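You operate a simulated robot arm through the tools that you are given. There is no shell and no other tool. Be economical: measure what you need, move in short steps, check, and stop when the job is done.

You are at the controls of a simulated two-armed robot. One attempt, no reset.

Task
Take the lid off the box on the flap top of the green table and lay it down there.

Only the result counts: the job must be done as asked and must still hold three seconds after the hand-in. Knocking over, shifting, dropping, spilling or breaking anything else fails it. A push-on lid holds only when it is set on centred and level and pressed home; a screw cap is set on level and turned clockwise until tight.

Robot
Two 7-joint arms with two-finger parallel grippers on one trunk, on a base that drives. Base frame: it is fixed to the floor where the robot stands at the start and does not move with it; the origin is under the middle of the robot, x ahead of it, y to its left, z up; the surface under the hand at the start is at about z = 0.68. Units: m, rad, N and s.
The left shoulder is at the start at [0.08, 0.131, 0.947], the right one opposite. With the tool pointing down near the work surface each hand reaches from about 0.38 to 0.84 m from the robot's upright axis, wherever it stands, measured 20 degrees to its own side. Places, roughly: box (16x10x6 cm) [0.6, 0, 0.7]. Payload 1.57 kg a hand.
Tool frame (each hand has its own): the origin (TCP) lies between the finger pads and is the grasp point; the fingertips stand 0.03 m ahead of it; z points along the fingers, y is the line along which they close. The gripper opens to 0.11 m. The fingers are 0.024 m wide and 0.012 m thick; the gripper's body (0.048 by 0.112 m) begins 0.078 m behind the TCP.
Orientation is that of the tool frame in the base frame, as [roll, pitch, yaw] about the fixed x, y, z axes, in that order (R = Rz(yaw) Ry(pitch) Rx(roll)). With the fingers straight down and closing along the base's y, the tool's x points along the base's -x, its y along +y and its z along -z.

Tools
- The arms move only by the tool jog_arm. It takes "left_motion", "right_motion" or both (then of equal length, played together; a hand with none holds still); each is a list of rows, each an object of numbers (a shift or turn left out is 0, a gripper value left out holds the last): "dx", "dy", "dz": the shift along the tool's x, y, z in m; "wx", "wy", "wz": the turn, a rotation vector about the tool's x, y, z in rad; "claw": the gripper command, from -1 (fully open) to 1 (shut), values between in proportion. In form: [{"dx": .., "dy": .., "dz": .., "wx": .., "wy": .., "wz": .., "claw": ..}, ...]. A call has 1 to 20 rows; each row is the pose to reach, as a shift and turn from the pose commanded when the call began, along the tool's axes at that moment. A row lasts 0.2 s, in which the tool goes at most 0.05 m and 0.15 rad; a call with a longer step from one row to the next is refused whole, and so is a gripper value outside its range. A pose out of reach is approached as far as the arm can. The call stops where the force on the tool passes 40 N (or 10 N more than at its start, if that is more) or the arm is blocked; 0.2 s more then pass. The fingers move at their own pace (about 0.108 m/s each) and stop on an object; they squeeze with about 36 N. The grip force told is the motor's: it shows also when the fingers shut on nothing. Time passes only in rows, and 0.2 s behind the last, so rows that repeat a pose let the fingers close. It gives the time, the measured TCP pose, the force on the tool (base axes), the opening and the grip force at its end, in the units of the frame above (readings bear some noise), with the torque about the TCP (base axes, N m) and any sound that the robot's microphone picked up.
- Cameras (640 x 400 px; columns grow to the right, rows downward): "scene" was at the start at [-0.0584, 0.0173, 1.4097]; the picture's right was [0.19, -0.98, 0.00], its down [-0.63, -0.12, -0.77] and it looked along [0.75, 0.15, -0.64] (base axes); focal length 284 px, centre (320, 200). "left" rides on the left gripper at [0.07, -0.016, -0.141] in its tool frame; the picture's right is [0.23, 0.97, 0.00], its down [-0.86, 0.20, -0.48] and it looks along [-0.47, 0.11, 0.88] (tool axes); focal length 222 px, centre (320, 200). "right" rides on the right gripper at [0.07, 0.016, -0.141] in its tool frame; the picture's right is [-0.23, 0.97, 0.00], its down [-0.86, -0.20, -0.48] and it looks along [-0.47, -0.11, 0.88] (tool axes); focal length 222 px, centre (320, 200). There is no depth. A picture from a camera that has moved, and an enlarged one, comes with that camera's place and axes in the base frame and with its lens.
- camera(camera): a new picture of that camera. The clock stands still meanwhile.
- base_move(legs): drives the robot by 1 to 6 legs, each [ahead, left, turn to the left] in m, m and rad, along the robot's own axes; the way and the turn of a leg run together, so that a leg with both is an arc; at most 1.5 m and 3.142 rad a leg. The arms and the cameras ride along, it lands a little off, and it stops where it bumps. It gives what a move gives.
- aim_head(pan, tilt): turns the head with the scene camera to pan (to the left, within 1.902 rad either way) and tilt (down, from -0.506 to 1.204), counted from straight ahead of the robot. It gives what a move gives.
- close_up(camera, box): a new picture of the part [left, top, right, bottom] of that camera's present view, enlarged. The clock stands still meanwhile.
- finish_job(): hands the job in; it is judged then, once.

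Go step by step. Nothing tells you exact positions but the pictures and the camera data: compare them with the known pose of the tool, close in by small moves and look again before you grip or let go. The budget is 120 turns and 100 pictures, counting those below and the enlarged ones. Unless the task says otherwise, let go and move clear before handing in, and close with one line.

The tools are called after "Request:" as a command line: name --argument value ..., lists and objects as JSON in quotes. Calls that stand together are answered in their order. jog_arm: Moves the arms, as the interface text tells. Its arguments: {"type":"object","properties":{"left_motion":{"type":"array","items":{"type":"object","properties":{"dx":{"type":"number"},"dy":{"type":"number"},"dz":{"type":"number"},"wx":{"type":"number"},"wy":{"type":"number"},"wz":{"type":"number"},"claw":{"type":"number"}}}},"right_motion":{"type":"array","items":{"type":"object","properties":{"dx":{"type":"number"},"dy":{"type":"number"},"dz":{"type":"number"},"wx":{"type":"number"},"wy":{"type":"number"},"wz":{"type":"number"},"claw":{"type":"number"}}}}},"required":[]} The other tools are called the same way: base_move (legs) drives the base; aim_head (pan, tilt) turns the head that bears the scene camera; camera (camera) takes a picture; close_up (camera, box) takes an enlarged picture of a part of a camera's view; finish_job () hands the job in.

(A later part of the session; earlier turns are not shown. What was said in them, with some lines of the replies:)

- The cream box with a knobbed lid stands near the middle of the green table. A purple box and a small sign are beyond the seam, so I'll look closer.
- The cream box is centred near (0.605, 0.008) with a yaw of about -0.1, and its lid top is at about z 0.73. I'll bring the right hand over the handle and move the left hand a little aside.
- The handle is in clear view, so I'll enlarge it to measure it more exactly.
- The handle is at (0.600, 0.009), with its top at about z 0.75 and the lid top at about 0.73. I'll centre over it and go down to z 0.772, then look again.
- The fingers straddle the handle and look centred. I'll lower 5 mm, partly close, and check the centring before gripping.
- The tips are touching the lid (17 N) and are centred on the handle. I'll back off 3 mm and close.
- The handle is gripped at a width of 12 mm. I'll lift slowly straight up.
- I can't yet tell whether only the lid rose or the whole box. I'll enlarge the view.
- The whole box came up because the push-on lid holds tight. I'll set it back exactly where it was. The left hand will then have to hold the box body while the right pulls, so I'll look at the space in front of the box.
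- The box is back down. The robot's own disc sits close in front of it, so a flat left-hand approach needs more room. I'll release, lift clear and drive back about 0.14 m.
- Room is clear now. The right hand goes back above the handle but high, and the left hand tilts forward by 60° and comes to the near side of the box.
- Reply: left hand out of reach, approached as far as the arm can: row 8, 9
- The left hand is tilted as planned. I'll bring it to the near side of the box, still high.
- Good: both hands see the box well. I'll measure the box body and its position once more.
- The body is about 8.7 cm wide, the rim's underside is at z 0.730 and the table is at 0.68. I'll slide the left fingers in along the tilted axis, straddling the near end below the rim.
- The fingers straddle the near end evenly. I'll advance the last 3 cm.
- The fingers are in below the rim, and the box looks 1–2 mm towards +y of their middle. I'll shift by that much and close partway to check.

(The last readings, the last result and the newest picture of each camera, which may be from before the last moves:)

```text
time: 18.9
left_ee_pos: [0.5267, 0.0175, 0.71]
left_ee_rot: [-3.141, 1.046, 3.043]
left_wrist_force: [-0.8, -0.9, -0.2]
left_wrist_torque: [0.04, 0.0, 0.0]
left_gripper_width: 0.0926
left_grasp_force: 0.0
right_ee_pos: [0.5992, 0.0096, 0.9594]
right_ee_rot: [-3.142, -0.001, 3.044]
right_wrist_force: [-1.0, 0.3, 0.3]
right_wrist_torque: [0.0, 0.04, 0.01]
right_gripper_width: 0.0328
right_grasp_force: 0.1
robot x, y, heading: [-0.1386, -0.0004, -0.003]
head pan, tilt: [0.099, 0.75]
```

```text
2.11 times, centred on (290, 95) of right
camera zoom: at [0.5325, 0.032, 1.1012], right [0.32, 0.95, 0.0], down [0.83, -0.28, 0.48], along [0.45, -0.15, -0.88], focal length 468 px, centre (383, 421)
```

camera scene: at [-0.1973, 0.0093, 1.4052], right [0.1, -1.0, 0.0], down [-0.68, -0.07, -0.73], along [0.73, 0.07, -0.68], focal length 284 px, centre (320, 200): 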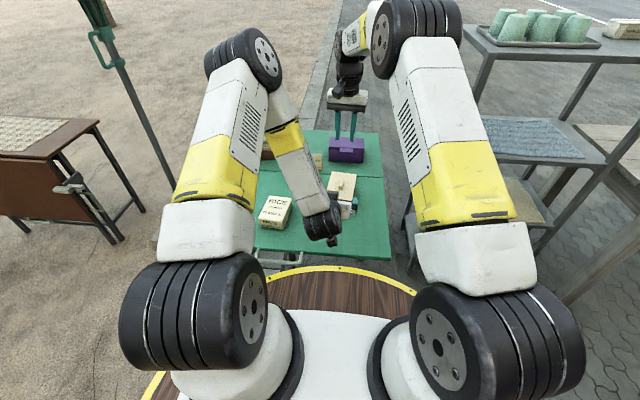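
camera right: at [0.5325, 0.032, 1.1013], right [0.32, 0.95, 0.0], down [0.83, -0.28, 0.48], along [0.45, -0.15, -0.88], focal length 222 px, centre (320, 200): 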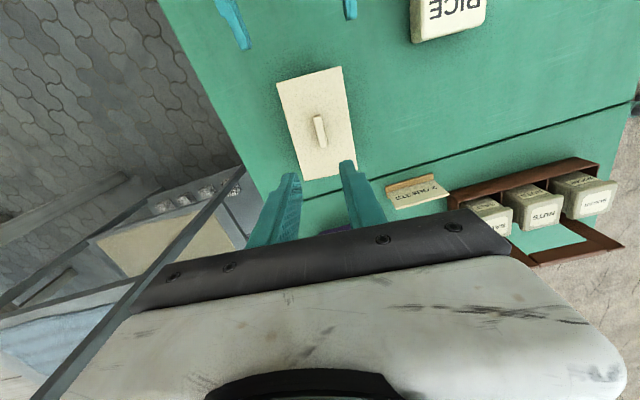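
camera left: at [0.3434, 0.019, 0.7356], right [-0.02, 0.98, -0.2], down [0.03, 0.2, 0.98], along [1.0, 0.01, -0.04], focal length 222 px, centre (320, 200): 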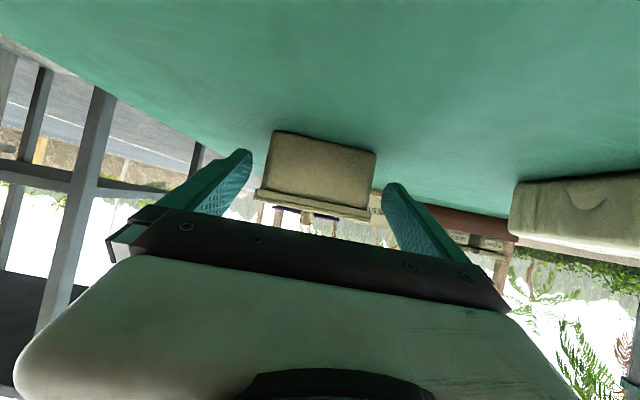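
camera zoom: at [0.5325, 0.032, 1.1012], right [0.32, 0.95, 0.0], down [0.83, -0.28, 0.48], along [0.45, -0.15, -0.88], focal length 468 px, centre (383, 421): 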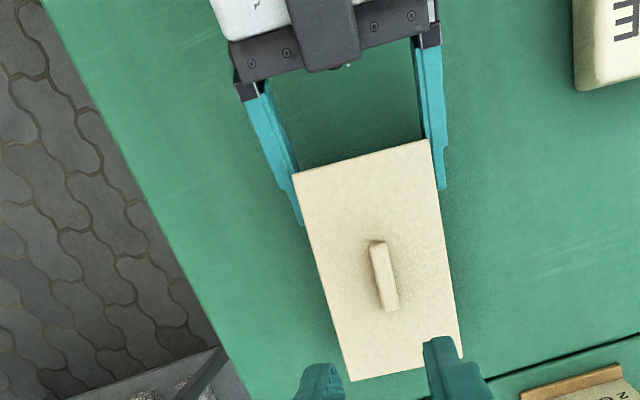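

Centred with no contact force, and the tips are under the rim. I'll close the left hand on the body.

Request:
jog_arm --left_motion '[{"claw": -0.75}, {"claw": -0.5}, {"claw": 0}, {"claw": 1}, {"claw": 1}]'

Request:
close_up --camera "right" --box '[200, 0, 380, 190]'

Request:
close_up --camera "left" --box '[220, 80, 440, 240]'

```text
time: 20.1
left_ee_pos: [0.5278, 0.0182, 0.7089]
left_ee_rot: [3.141, 1.048, 3.042]
left_wrist_force: [-0.1, 0.2, 0.5]
left_wrist_torque: [0.0, -0.05, 0.02]
left_gripper_width: 0.0911
left_grasp_force: 36.1
right_ee_pos: [0.6, 0.0105, 0.9599]
right_ee_rot: [-3.141, 0.0, 3.041]
right_wrist_force: [-0.7, 0.1, 1.0]
right_wrist_torque: [0.01, -0.01, -0.01]
right_gripper_width: 0.0331
right_grasp_force: 0.0
robot x, y, heading: [-0.1376, -0.0001, 0.004]
head pan, tilt: [0.099, 0.75]
```

```text
2.11 times, centred on (290, 95) of right
camera zoom: at [0.5325, 0.032, 1.1012], right [0.32, 0.95, 0.0], down [0.83, -0.28, 0.48], along [0.45, -0.15, -0.88], focal length 468 px, centre (383, 421)
```

zoom: 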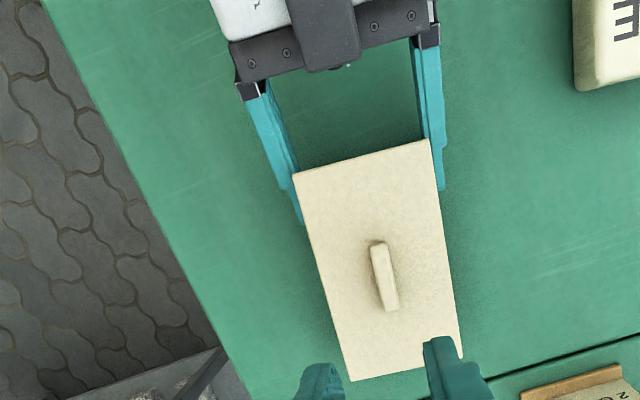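

```text
2.50 times, centred on (330, 160) of left
camera zoom: at [0.3695, 0.017, 0.7199], right [-0.02, 0.98, -0.2], down [0.03, 0.2, 0.98], along [1.0, 0.01, -0.04], focal length 555 px, centre (295, 300)
```

zoom: 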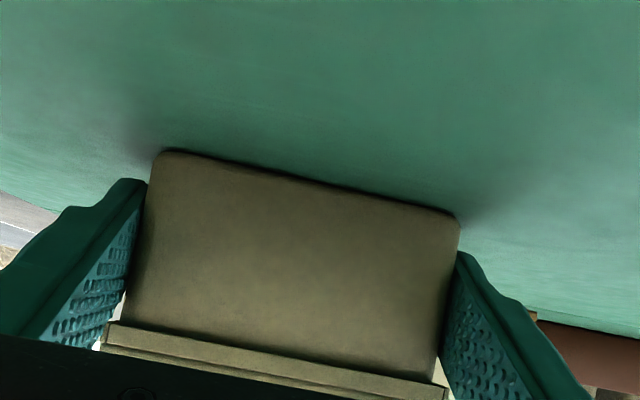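

The body is held firmly with 36 N at a width of 91 mm, and nothing moved. Now the right hand goes down onto the handle.

Request:
jog_arm --right_motion '[{"dx": 0.004, "dz": 0.04}, {"dx": 0.004, "dz": 0.08}, {"dx": 0.004, "dz": 0.12}, {"dx": 0.004, "dz": 0.155}, {"dx": 0.004, "dz": 0.175}, {"dx": 0.004, "dz": 0.188}, {"dx": 0.004, "dz": 0.188}]'

Request:
close_up --camera "right" --box '[220, 40, 420, 220]'

Request:
close_up --camera "scene" --box '[280, 120, 400, 260]'

```text
time: 21.7
left_ee_pos: [0.528, 0.0182, 0.7091]
left_ee_rot: [3.141, 1.048, 3.043]
left_wrist_force: [-0.6, -0.5, 0.4]
left_wrist_torque: [0.03, -0.02, 0.01]
left_gripper_width: 0.0911
left_grasp_force: 35.6
right_ee_pos: [0.5945, 0.0104, 0.7716]
right_ee_rot: [3.141, -0.001, 3.04]
right_wrist_force: [0.1, -0.5, -0.1]
right_wrist_torque: [-0.04, -0.02, -0.02]
right_gripper_width: 0.033
right_grasp_force: 0.1
robot x, y, heading: [-0.1376, 0.001, -0.001]
head pan, tilt: [0.099, 0.75]
```

```text
2.22 times, centred on (320, 130) of right
camera zoom: at [0.5289, 0.0332, 0.9121], right [0.32, 0.95, 0.0], down [0.83, -0.28, 0.48], along [0.45, -0.15, -0.88], focal length 494 px, centre (320, 356)
```

zoom: 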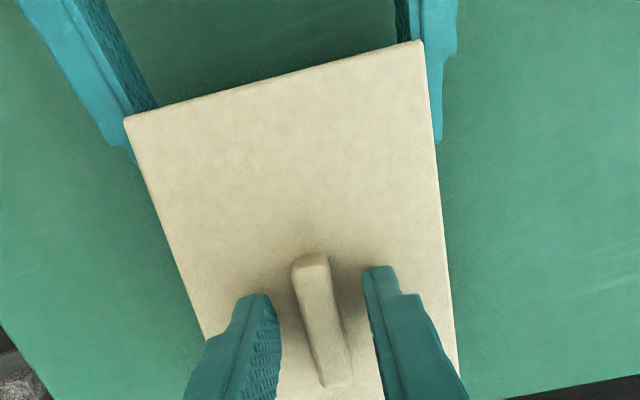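

```text
2.86 times, centred on (340, 190) of scene
camera zoom: at [-0.1973, 0.0093, 1.4052], right [0.1, -1.0, 0.0], down [-0.68, -0.07, -0.73], along [0.73, 0.07, -0.68], focal length 810 px, centre (263, 229)
```

zoom: 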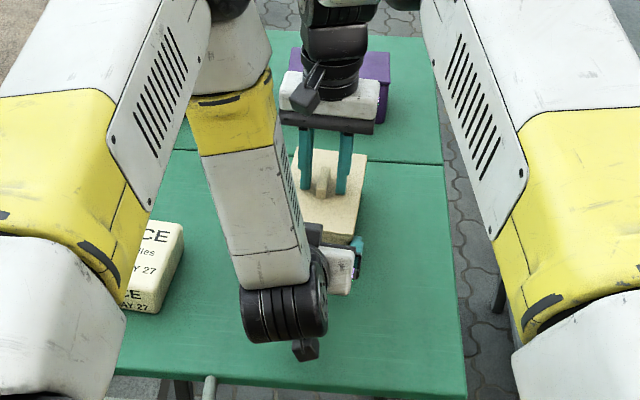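

The handle sits between the right fingers. I'll close and pull up slowly while the left holds.

Request:
jog_arm --right_motion '[{"claw": 0.8}, {"claw": 1}, {"claw": 1}, {"dz": -0.001}, {"dz": -0.003}, {"dz": -0.005}, {"dz": -0.008}, {"dz": -0.011}, {"dz": -0.014}]'

Request:
close_up --camera "left" --box '[220, 80, 440, 240]'

Request:
close_up --camera "right" --box '[220, 40, 420, 220]'

```text
time: 23.7
left_ee_pos: [0.5281, 0.0174, 0.7086]
left_ee_rot: [-3.141, 1.048, 3.043]
left_wrist_force: [-0.1, -0.2, 0.5]
left_wrist_torque: [0.0, -0.01, 0.02]
left_gripper_width: 0.0907
left_grasp_force: 35.8
right_ee_pos: [0.5964, 0.0099, 0.7865]
right_ee_rot: [3.141, -0.002, 3.043]
right_wrist_force: [-0.6, 0.3, 0.3]
right_wrist_torque: [0.01, -0.02, -0.03]
right_gripper_width: 0.0116
right_grasp_force: 29.2
robot x, y, heading: [-0.1383, 0.0008, 0.0]
head pan, tilt: [0.099, 0.75]
heard: snap
```

```text
2.50 times, centred on (330, 160) of left
camera zoom: at [0.3695, 0.017, 0.7198], right [-0.02, 0.98, -0.2], down [0.03, 0.2, 0.98], along [1.0, 0.01, -0.04], focal length 555 px, centre (295, 300)
```

zoom: 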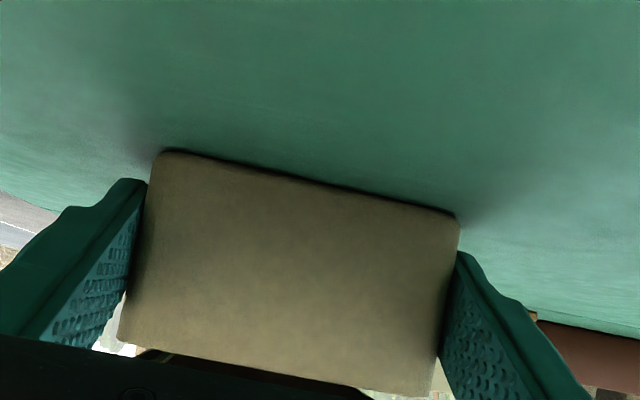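

```text
2.22 times, centred on (320, 130) of right
camera zoom: at [0.5284, 0.0338, 0.927], right [0.32, 0.95, 0.0], down [0.83, -0.28, 0.48], along [0.45, -0.15, -0.88], focal length 494 px, centre (320, 356)
```

zoom: 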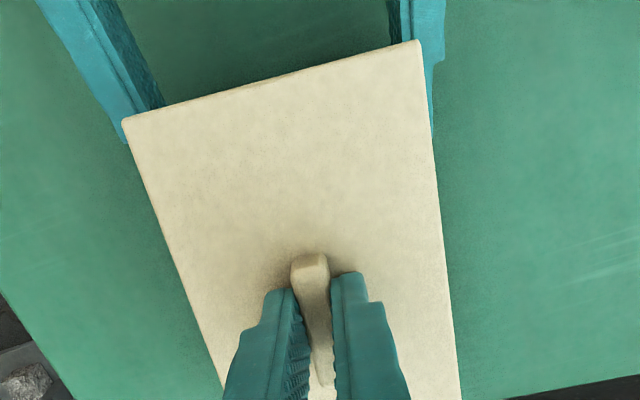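

A snap was heard: the lid is off and the body stayed put. I'll lift the lid a bit more, then open the left hand and back it out along its axis.

Request:
jog_arm --right_motion '[{"dz": -0.02}, {"dz": -0.04}, {"dz": -0.05}, {"dz": -0.05}, {"dz": -0.05}, {"dz": -0.05}, {"dz": -0.05}, {"dz": -0.05}, {"dz": -0.05}, {"dz": -0.05}]' --left_motion '[{}, {}, {}, {"claw": -0.7}, {"claw": -1}, {"claw": -1}, {"dz": -0.02, "claw": -1}, {"dz": -0.05, "claw": -1}, {"dz": -0.08, "claw": -1}, {"dz": -0.08, "claw": -1}]'

Request:
camera --camera "left"

Request:
camera --camera "right"

Request:
camera --camera "scene"

```text
time: 25.9
left_ee_pos: [0.459, 0.0222, 0.7493]
left_ee_rot: [3.141, 1.048, 3.041]
left_wrist_force: [0.2, -0.6, 0.1]
left_wrist_torque: [0.01, 0.03, -0.01]
left_gripper_width: 0.11
left_grasp_force: 0.1
right_ee_pos: [0.5955, 0.0101, 0.8364]
right_ee_rot: [3.141, 0.001, 3.043]
right_wrist_force: [-0.2, 0.2, 0.1]
right_wrist_torque: [-0.04, 0.0, 0.02]
right_gripper_width: 0.0115
right_grasp_force: 28.5
robot x, y, heading: [-0.1405, -0.0015, 0.002]
head pan, tilt: [0.099, 0.75]
```

```text
53 pictures are left
camera left: at [0.3011, 0.0223, 0.7597], right [-0.02, 0.98, -0.2], down [0.03, 0.2, 0.98], along [1.0, 0.01, -0.04], focal length 222 px, centre (320, 200)
```

left: 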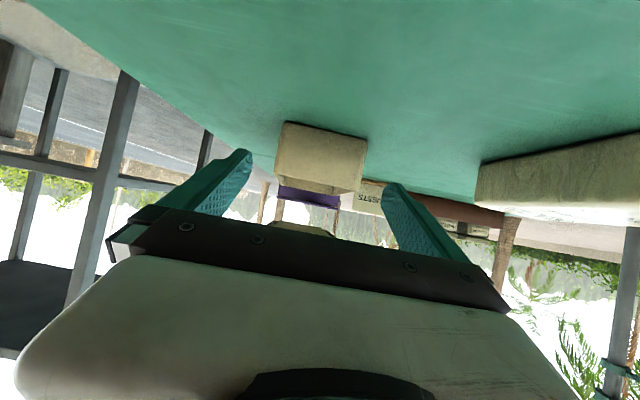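

```text
52 pictures are left
camera right: at [0.5288, 0.0332, 0.9769], right [0.32, 0.95, 0.0], down [0.83, -0.28, 0.48], along [0.45, -0.15, -0.88], focal length 222 px, centre (320, 200)
```

right: 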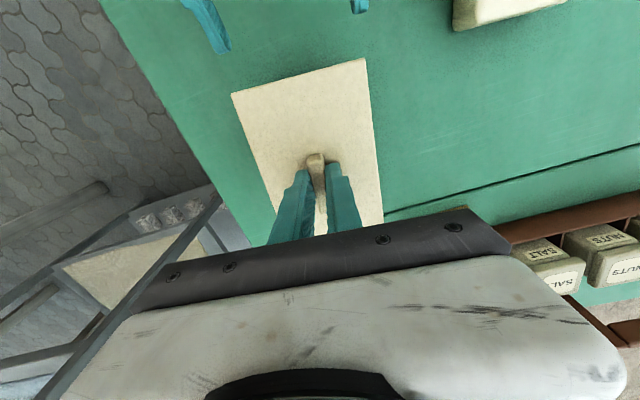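

```text
51 pictures are left
camera scene: at [-0.1972, 0.0093, 1.4052], right [0.1, -1.0, 0.0], down [-0.68, -0.07, -0.73], along [0.73, 0.07, -0.68], focal length 284 px, centre (320, 200)
```

scene: 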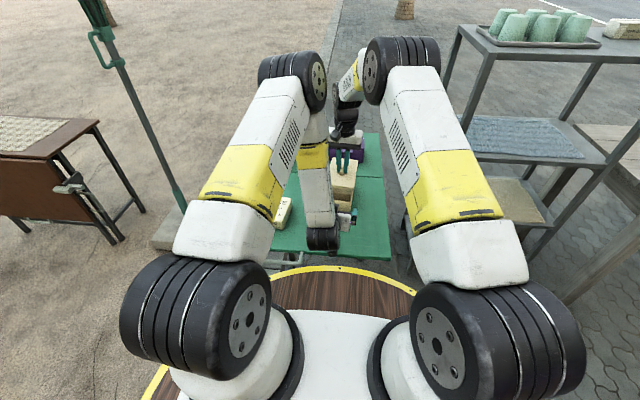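

Body is clear and undisturbed. I'll withdraw the left hand up and to its side, reversing its approach.

Request:
jog_arm --left_motion '[{"dx": -0.03, "dy": 0.0, "dz": -0.03}, {"dx": -0.055, "dy": 0.025, "dz": -0.055}, {"dx": -0.08, "dy": 0.06, "dz": -0.08}, {"dx": -0.095, "dy": 0.1, "dz": -0.1}, {"dx": -0.11, "dy": 0.14, "dz": -0.115}, {"dx": -0.1225, "dy": 0.175, "dz": -0.1277}, {"dx": -0.1225, "dy": 0.175, "dz": -0.1277}]'

Request:
jog_arm --left_motion '[{"dx": -0.01, "dy": 0.027, "dz": -0.01, "wx": -0.0058, "wy": 0.1162, "wz": -0.0101}, {"dx": -0.02, "dy": 0.054, "dz": -0.02, "wx": -0.0116, "wy": 0.2324, "wz": -0.0201}, {"dx": -0.031, "dy": 0.08, "dz": -0.029, "wx": -0.0174, "wy": 0.3486, "wz": -0.0302}, {"dx": -0.041, "dy": 0.107, "dz": -0.039, "wx": -0.0232, "wy": 0.4648, "wz": -0.0403}, {"dx": -0.051, "dy": 0.134, "dz": -0.049, "wx": -0.0291, "wy": 0.5809, "wz": -0.0503}, {"dx": -0.062, "dy": 0.161, "dz": -0.059, "wx": -0.0349, "wy": 0.6971, "wz": -0.0604}, {"dx": -0.072, "dy": 0.188, "dz": -0.068, "wx": -0.0407, "wy": 0.8133, "wz": -0.0705}, {"dx": -0.082, "dy": 0.214, "dz": -0.078, "wx": -0.0465, "wy": 0.9295, "wz": -0.0805}, {"dx": -0.092, "dy": 0.241, "dz": -0.088, "wx": -0.0523, "wy": 1.0457, "wz": -0.0906}, {"dx": -0.092, "dy": 0.241, "dz": -0.088, "wx": -0.0523, "wy": 1.0457, "wz": -0.0906}]'

Request:
camera --camera "left"

Request:
camera --camera "scene"

```text
time: 27.5
left_ee_pos: [0.4299, 0.2047, 0.9202]
left_ee_rot: [-3.141, 1.046, 3.041]
left_wrist_force: [-1.1, -1.0, -0.5]
left_wrist_torque: [0.02, 0.02, 0.01]
left_gripper_width: 0.1096
left_grasp_force: 0.1
right_ee_pos: [0.5943, 0.0097, 0.8365]
right_ee_rot: [-3.141, 0.0, 3.043]
right_wrist_force: [0.0, 0.2, -1.0]
right_wrist_torque: [-0.02, 0.01, 0.01]
right_gripper_width: 0.0113
right_grasp_force: 29.1
robot x, y, heading: [-0.1397, 0.0007, -0.001]
head pan, tilt: [0.099, 0.75]
```

```text
time: 29.7
left_ee_pos: [0.4213, 0.4472, 1.0427]
left_ee_rot: [3.14, -0.001, -3.141]
left_wrist_force: [-0.2, 0.2, -0.9]
left_wrist_torque: [0.0, 0.04, -0.01]
left_gripper_width: 0.1098
left_grasp_force: 0.1
right_ee_pos: [0.5968, 0.0093, 0.8347]
right_ee_rot: [-3.141, 0.002, 3.042]
right_wrist_force: [-0.6, 0.5, -0.9]
right_wrist_torque: [-0.01, 0.01, 0.04]
right_gripper_width: 0.0114
right_grasp_force: 29.0
robot x, y, heading: [-0.1353, -0.0022, -0.004]
head pan, tilt: [0.099, 0.75]
```

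```text
50 pictures are left
camera left: at [0.3514, 0.4315, 1.1836], right [-0.23, 0.97, 0.0], down [0.86, 0.2, 0.48], along [0.47, 0.11, -0.88], focal length 222 px, centre (320, 200)
```

left: 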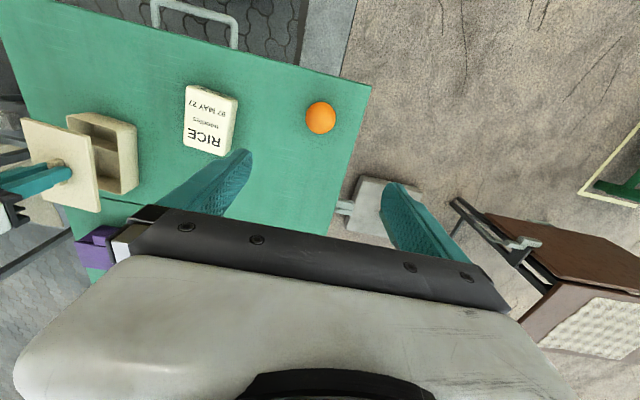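

```text
49 pictures are left
camera scene: at [-0.1974, 0.0094, 1.4052], right [0.1, -1.0, 0.0], down [-0.68, -0.07, -0.73], along [0.73, 0.07, -0.68], focal length 284 px, centre (320, 200)
```

scene: 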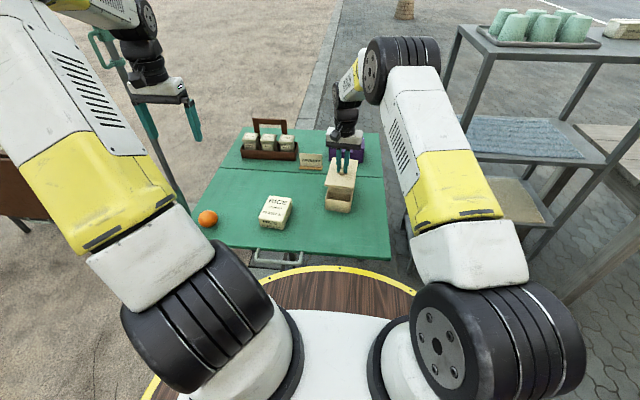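

The left hand is clear and the box sits open at its place. I'll lift the lid, carry it to the free space in front of the box around (0.44, 0.03), and turn it 90°.

Request:
jog_arm --right_motion '[{"dz": -0.03}, {"dz": -0.06, "wz": -0.1}, {"dx": 0.016, "dy": 0.001, "dz": -0.065, "wz": -0.22}, {"dx": 0.032, "dy": 0.003, "dz": -0.065, "wz": -0.35}, {"dx": 0.048, "dy": 0.004, "dz": -0.065, "wz": -0.48}, {"dx": 0.064, "dy": 0.006, "dz": -0.065, "wz": -0.61}, {"dx": 0.08, "dy": 0.007, "dz": -0.065, "wz": -0.74}, {"dx": 0.096, "dy": 0.009, "dz": -0.065, "wz": -0.87}, {"dx": 0.112, "dy": 0.01, "dz": -0.065, "wz": -1.0}, {"dx": 0.128, "dy": 0.012, "dz": -0.065, "wz": -1.13}, {"dx": 0.144, "dy": 0.013, "dz": -0.065, "wz": -1.26}, {"dx": 0.157, "dy": 0.0145, "dz": -0.065, "wz": -1.37}, {"dx": 0.157, "dy": 0.0145, "dz": -0.065, "wz": -1.47}, {"dx": 0.157, "dy": 0.0145, "dz": -0.065, "wz": -1.47}]'

Request:
camera --camera "scene"

Request:
camera --camera "right"

Request:
camera --camera "left"

```text
time: 32.7
left_ee_pos: [0.4224, 0.4474, 1.0426]
left_ee_rot: [3.14, 0.0, -3.14]
left_wrist_force: [0.7, 0.2, 0.3]
left_wrist_torque: [-0.01, 0.01, 0.0]
left_gripper_width: 0.1099
left_grasp_force: 0.0
right_ee_pos: [0.4411, 0.0392, 0.9004]
right_ee_rot: [-3.141, 0.0, -1.769]
right_wrist_force: [-0.1, 0.2, -0.5]
right_wrist_torque: [0.01, 0.02, -0.02]
right_gripper_width: 0.0114
right_grasp_force: 28.9
robot x, y, heading: [-0.139, -0.0032, -0.001]
head pan, tilt: [0.099, 0.75]
```

```text
48 pictures are left
camera scene: at [-0.1974, 0.0094, 1.4052], right [0.1, -1.0, 0.0], down [-0.68, -0.07, -0.73], along [0.73, 0.07, -0.68], focal length 284 px, centre (320, 200)
```

scene: 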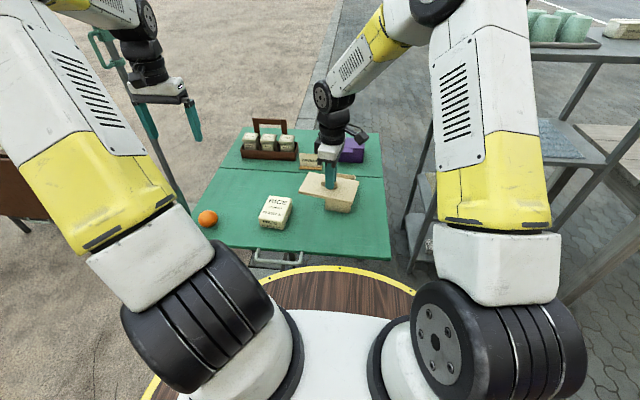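

```text
47 pictures are left
camera right: at [0.4116, -0.0253, 1.0414], right [-0.91, 0.42, 0.0], down [0.36, 0.8, 0.48], along [0.2, 0.44, -0.88], focal length 222 px, centre (320, 200)
```

right: 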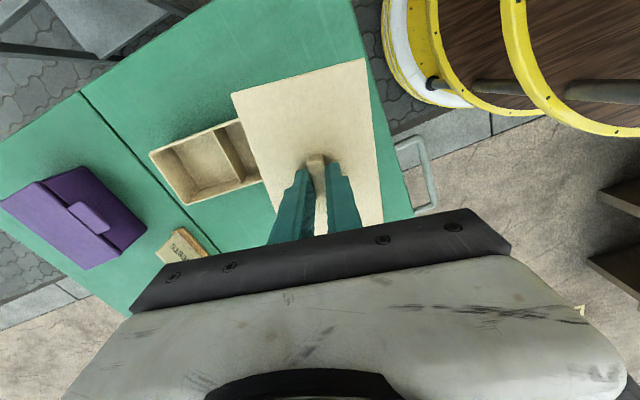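

```text
46 pictures are left
camera left: at [0.3514, 0.4313, 1.1834], right [-0.23, 0.97, 0.0], down [0.86, 0.2, 0.48], along [0.47, 0.11, -0.88], focal length 222 px, centre (320, 200)
```

left: 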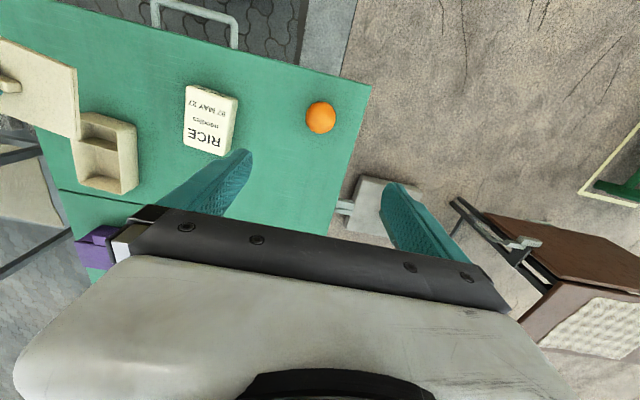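

The lid is over free space. I'll turn it slightly more, centre it at (0.435, 0.035), and lower it to a few centimetres above the table.

Request:
jog_arm --right_motion '[{"dx": 0.005, "dy": 0.002, "dz": 0.02, "wz": -0.07}, {"dx": 0.01, "dy": 0.004, "dz": 0.05, "wz": -0.15}, {"dx": 0.01, "dy": 0.004, "dz": 0.08, "wz": -0.15}, {"dx": 0.01, "dy": 0.004, "dz": 0.11, "wz": -0.15}, {"dx": 0.01, "dy": 0.004, "dz": 0.14, "wz": -0.15}, {"dx": 0.01, "dy": 0.004, "dz": 0.15, "wz": -0.15}, {"dx": 0.01, "dy": 0.004, "dz": 0.15, "wz": -0.15}]'

Request:
camera --camera "scene"

Request:
camera --camera "right"

Request:
camera --camera "left"

```text
time: 34.3
left_ee_pos: [0.4217, 0.4475, 1.0426]
left_ee_rot: [3.141, 0.0, -3.141]
left_wrist_force: [0.0, 0.0, -0.1]
left_wrist_torque: [0.01, 0.03, 0.0]
left_gripper_width: 0.1098
left_grasp_force: 0.0
right_ee_pos: [0.4346, 0.0313, 0.7498]
right_ee_rot: [-3.141, -0.001, -1.623]
right_wrist_force: [0.4, -0.9, -0.3]
right_wrist_torque: [0.0, 0.0, -0.03]
right_gripper_width: 0.0115
right_grasp_force: 28.6
robot x, y, heading: [-0.1381, 0.0004, -0.002]
head pan, tilt: [0.099, 0.75]
```

```text
45 pictures are left
camera scene: at [-0.1974, 0.0094, 1.4052], right [0.1, -1.0, 0.0], down [-0.68, -0.07, -0.73], along [0.73, 0.07, -0.68], focal length 284 px, centre (320, 200)
```

scene: 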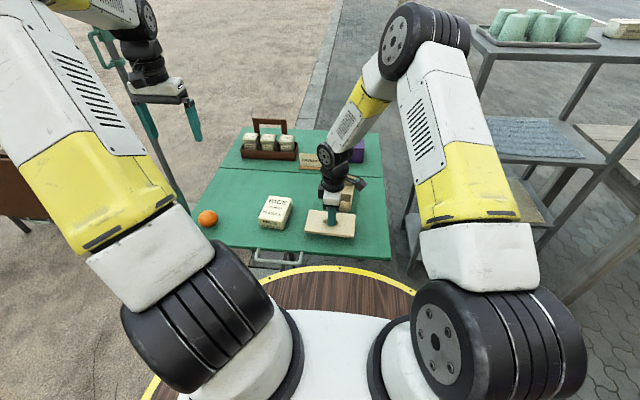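

```text
44 pictures are left
camera right: at [0.4162, -0.0372, 0.8915], right [-0.96, 0.28, 0.0], down [0.24, 0.84, 0.48], along [0.13, 0.46, -0.88], focal length 222 px, centre (320, 200)
```

right: 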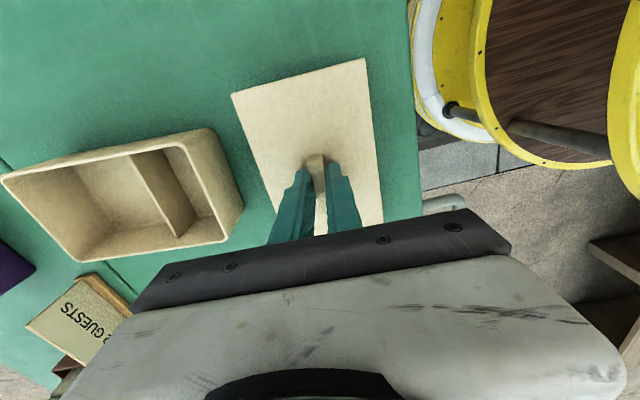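

```text
43 pictures are left
camera left: at [0.3513, 0.4313, 1.1834], right [-0.23, 0.97, 0.0], down [0.86, 0.2, 0.48], along [0.47, 0.11, -0.88], focal length 222 px, centre (320, 200)
```

left: 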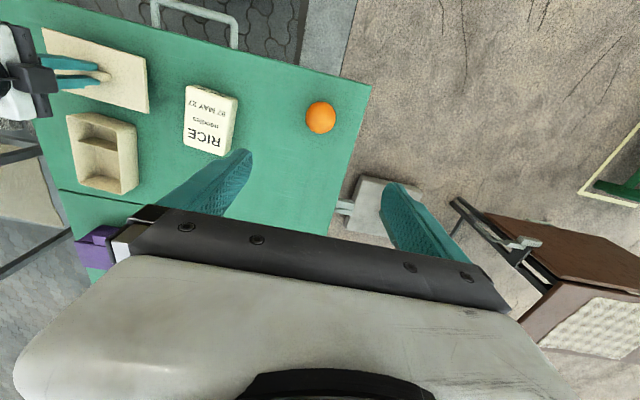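

The lid hangs clear over empty table, away from the box and the rice. I'll lower it in small steps to feel for contact.

Request:
jog_arm --right_motion '[{"dz": 0.01}, {"dz": 0.018}, {"dz": 0.022}, {"dz": 0.025}, {"dz": 0.025}]'

Request:
close_up --camera "scene" --box '[270, 160, 390, 260]'

```text
time: 35.5
left_ee_pos: [0.4202, 0.4478, 1.0414]
left_ee_rot: [3.141, 0.0, -3.141]
left_wrist_force: [0.0, -0.2, 0.1]
left_wrist_torque: [0.01, -0.01, 0.0]
left_gripper_width: 0.11
left_grasp_force: 0.0
right_ee_pos: [0.4345, 0.0299, 0.7257]
right_ee_rot: [-3.141, 0.0, -1.621]
right_wrist_force: [0.5, 0.0, -0.1]
right_wrist_torque: [0.02, -0.01, 0.02]
right_gripper_width: 0.0112
right_grasp_force: 29.2
robot x, y, heading: [-0.1409, 0.0011, -0.002]
head pan, tilt: [0.099, 0.75]
```

```text
4.00 times, centred on (330, 210) of scene
camera zoom: at [-0.1973, 0.0094, 1.4052], right [0.1, -1.0, 0.0], down [-0.68, -0.07, -0.73], along [0.73, 0.07, -0.68], focal length 1134 px, centre (280, 160)
```

zoom: 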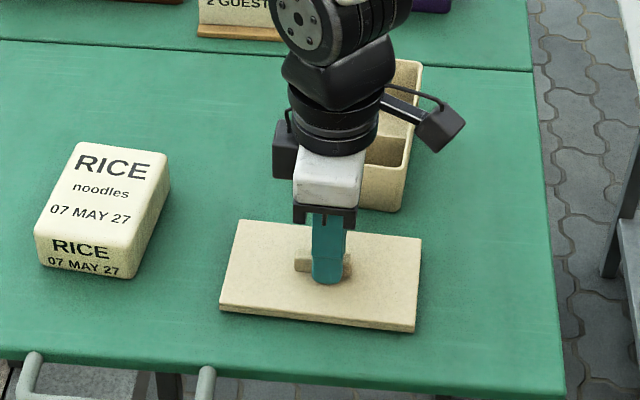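

Almost down, with no contact force yet. I'll lower it millimetre by millimetre.

Request:
jog_arm --right_motion '[{"dz": 0.0015}, {"dz": 0.003}, {"dz": 0.003}]'

Request:
jog_arm --right_motion '[{"dz": 0.001}, {"dz": 0.002}, {"dz": 0.002}]'

Request:
close_up --camera "scene" --box '[290, 190, 370, 250]'

```text
time: 36.3
left_ee_pos: [0.4212, 0.4476, 1.0417]
left_ee_rot: [3.141, -0.001, -3.141]
left_wrist_force: [-0.1, 0.0, -0.2]
left_wrist_torque: [0.0, -0.01, 0.03]
left_gripper_width: 0.1101
left_grasp_force: 0.0
right_ee_pos: [0.4349, 0.0302, 0.7237]
right_ee_rot: [-3.139, -0.001, -1.62]
right_wrist_force: [0.4, -0.8, 0.7]
right_wrist_torque: [0.03, -0.06, 0.0]
right_gripper_width: 0.0116
right_grasp_force: 29.1
robot x, y, heading: [-0.1376, -0.0024, -0.001]
head pan, tilt: [0.099, 0.75]
```

```text
time: 37.1
left_ee_pos: [0.4203, 0.4468, 1.0433]
left_ee_rot: [3.14, 0.0, -3.141]
left_wrist_force: [0.5, -0.4, 0.2]
left_wrist_torque: [0.03, -0.01, 0.01]
left_gripper_width: 0.1101
left_grasp_force: 0.2
right_ee_pos: [0.4346, 0.0301, 0.7202]
right_ee_rot: [3.141, -0.001, -1.621]
right_wrist_force: [-3.2, -1.3, 13.4]
right_wrist_torque: [-0.07, -0.06, -0.02]
right_gripper_width: 0.0115
right_grasp_force: 29.2
robot x, y, heading: [-0.1352, -0.0013, 0.001]
head pan, tilt: [0.099, 0.75]
```

```text
6.67 times, centred on (330, 220) of scene
camera zoom: at [-0.1978, 0.0093, 1.4051], right [0.1, -1.0, 0.0], down [-0.68, -0.07, -0.73], along [0.73, 0.07, -0.68], focal length 1891 px, centre (253, 67)
```

zoom: 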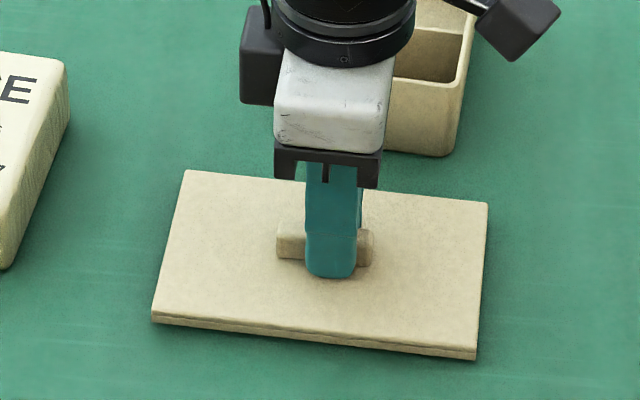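

The lid rests on the table at 13 N. I'll ease off, open a little and rise straight up.

Request:
jog_arm --right_motion '[{"dz": -0.001}, {"dz": -0.001, "claw": 0.6}, {"dz": -0.001, "claw": 0.4}, {"dz": -0.001, "claw": 0.4}, {"dz": -0.02, "claw": 0.4}, {"dz": -0.06, "claw": 0.4}, {"dz": -0.1, "claw": 0.4}, {"dz": -0.14, "claw": 0.4}, {"dz": -0.18, "claw": 0.4}, {"dz": -0.18, "claw": 0.4}]'

Request:
camera --camera "left"

Request:
camera --camera "right"

Request:
close_up --camera "scene" --box '[190, 110, 400, 270]'

```text
time: 39.3
left_ee_pos: [0.4198, 0.4479, 1.0423]
left_ee_rot: [-3.141, 0.0, 3.141]
left_wrist_force: [-0.6, -0.3, -0.4]
left_wrist_torque: [-0.01, -0.01, -0.02]
left_gripper_width: 0.1102
left_grasp_force: 0.1
right_ee_pos: [0.4354, 0.029, 0.9001]
right_ee_rot: [3.141, 0.001, -1.622]
right_wrist_force: [-0.3, -1.2, -0.6]
right_wrist_torque: [0.03, -0.03, -0.01]
right_gripper_width: 0.0329
right_grasp_force: 0.0
robot x, y, heading: [-0.1358, 0.0022, 0.002]
head pan, tilt: [0.099, 0.75]
```

```text
40 pictures are left
camera left: at [0.3514, 0.4313, 1.1834], right [-0.23, 0.97, 0.0], down [0.86, 0.2, 0.48], along [0.47, 0.11, -0.88], focal length 222 px, centre (320, 200)
```

left: 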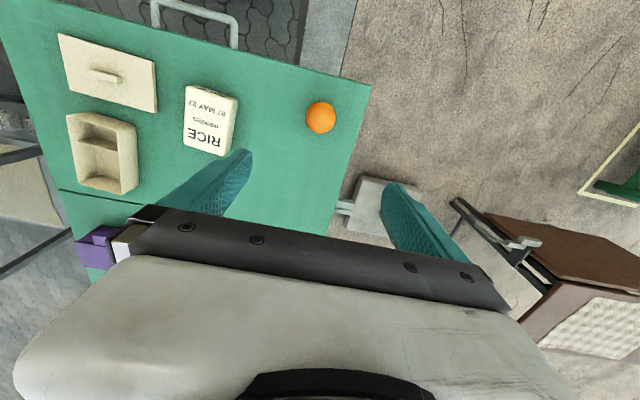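

```text
39 pictures are left
camera right: at [0.4161, -0.0391, 1.0409], right [-0.96, 0.28, 0.0], down [0.24, 0.84, 0.48], along [0.13, 0.46, -0.88], focal length 222 px, centre (320, 200)
```

right: 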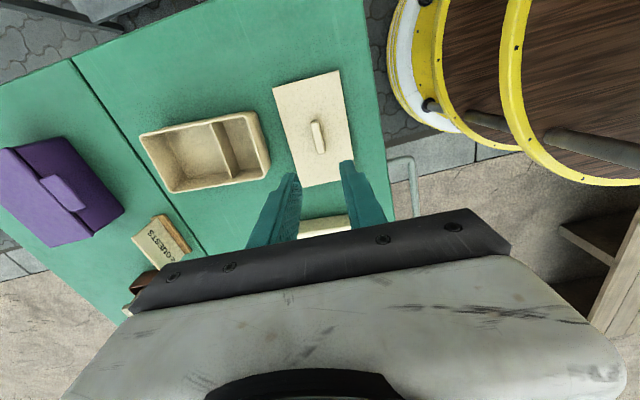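

```text
2.50 times, centred on (295, 190) of scene
camera zoom: at [-0.1973, 0.0094, 1.4052], right [0.1, -1.0, 0.0], down [-0.68, -0.07, -0.73], along [0.73, 0.07, -0.68], focal length 709 px, centre (382, 225)
```

zoom: 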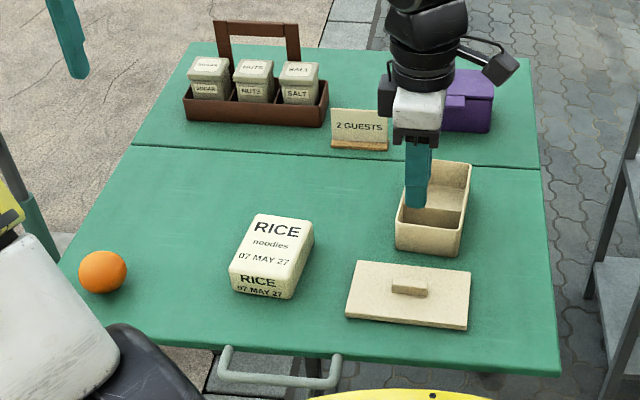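

The lid lies flat on the table beside the open box. Everything else is where it was and both hands are clear, so I'm handing in.

Request:
finish_job

```text
The job is handed in.
```

The lid is off the box and lies flat on the near half of the green table, just in front of the box. The box is back where it stood, and nothing else was moved.
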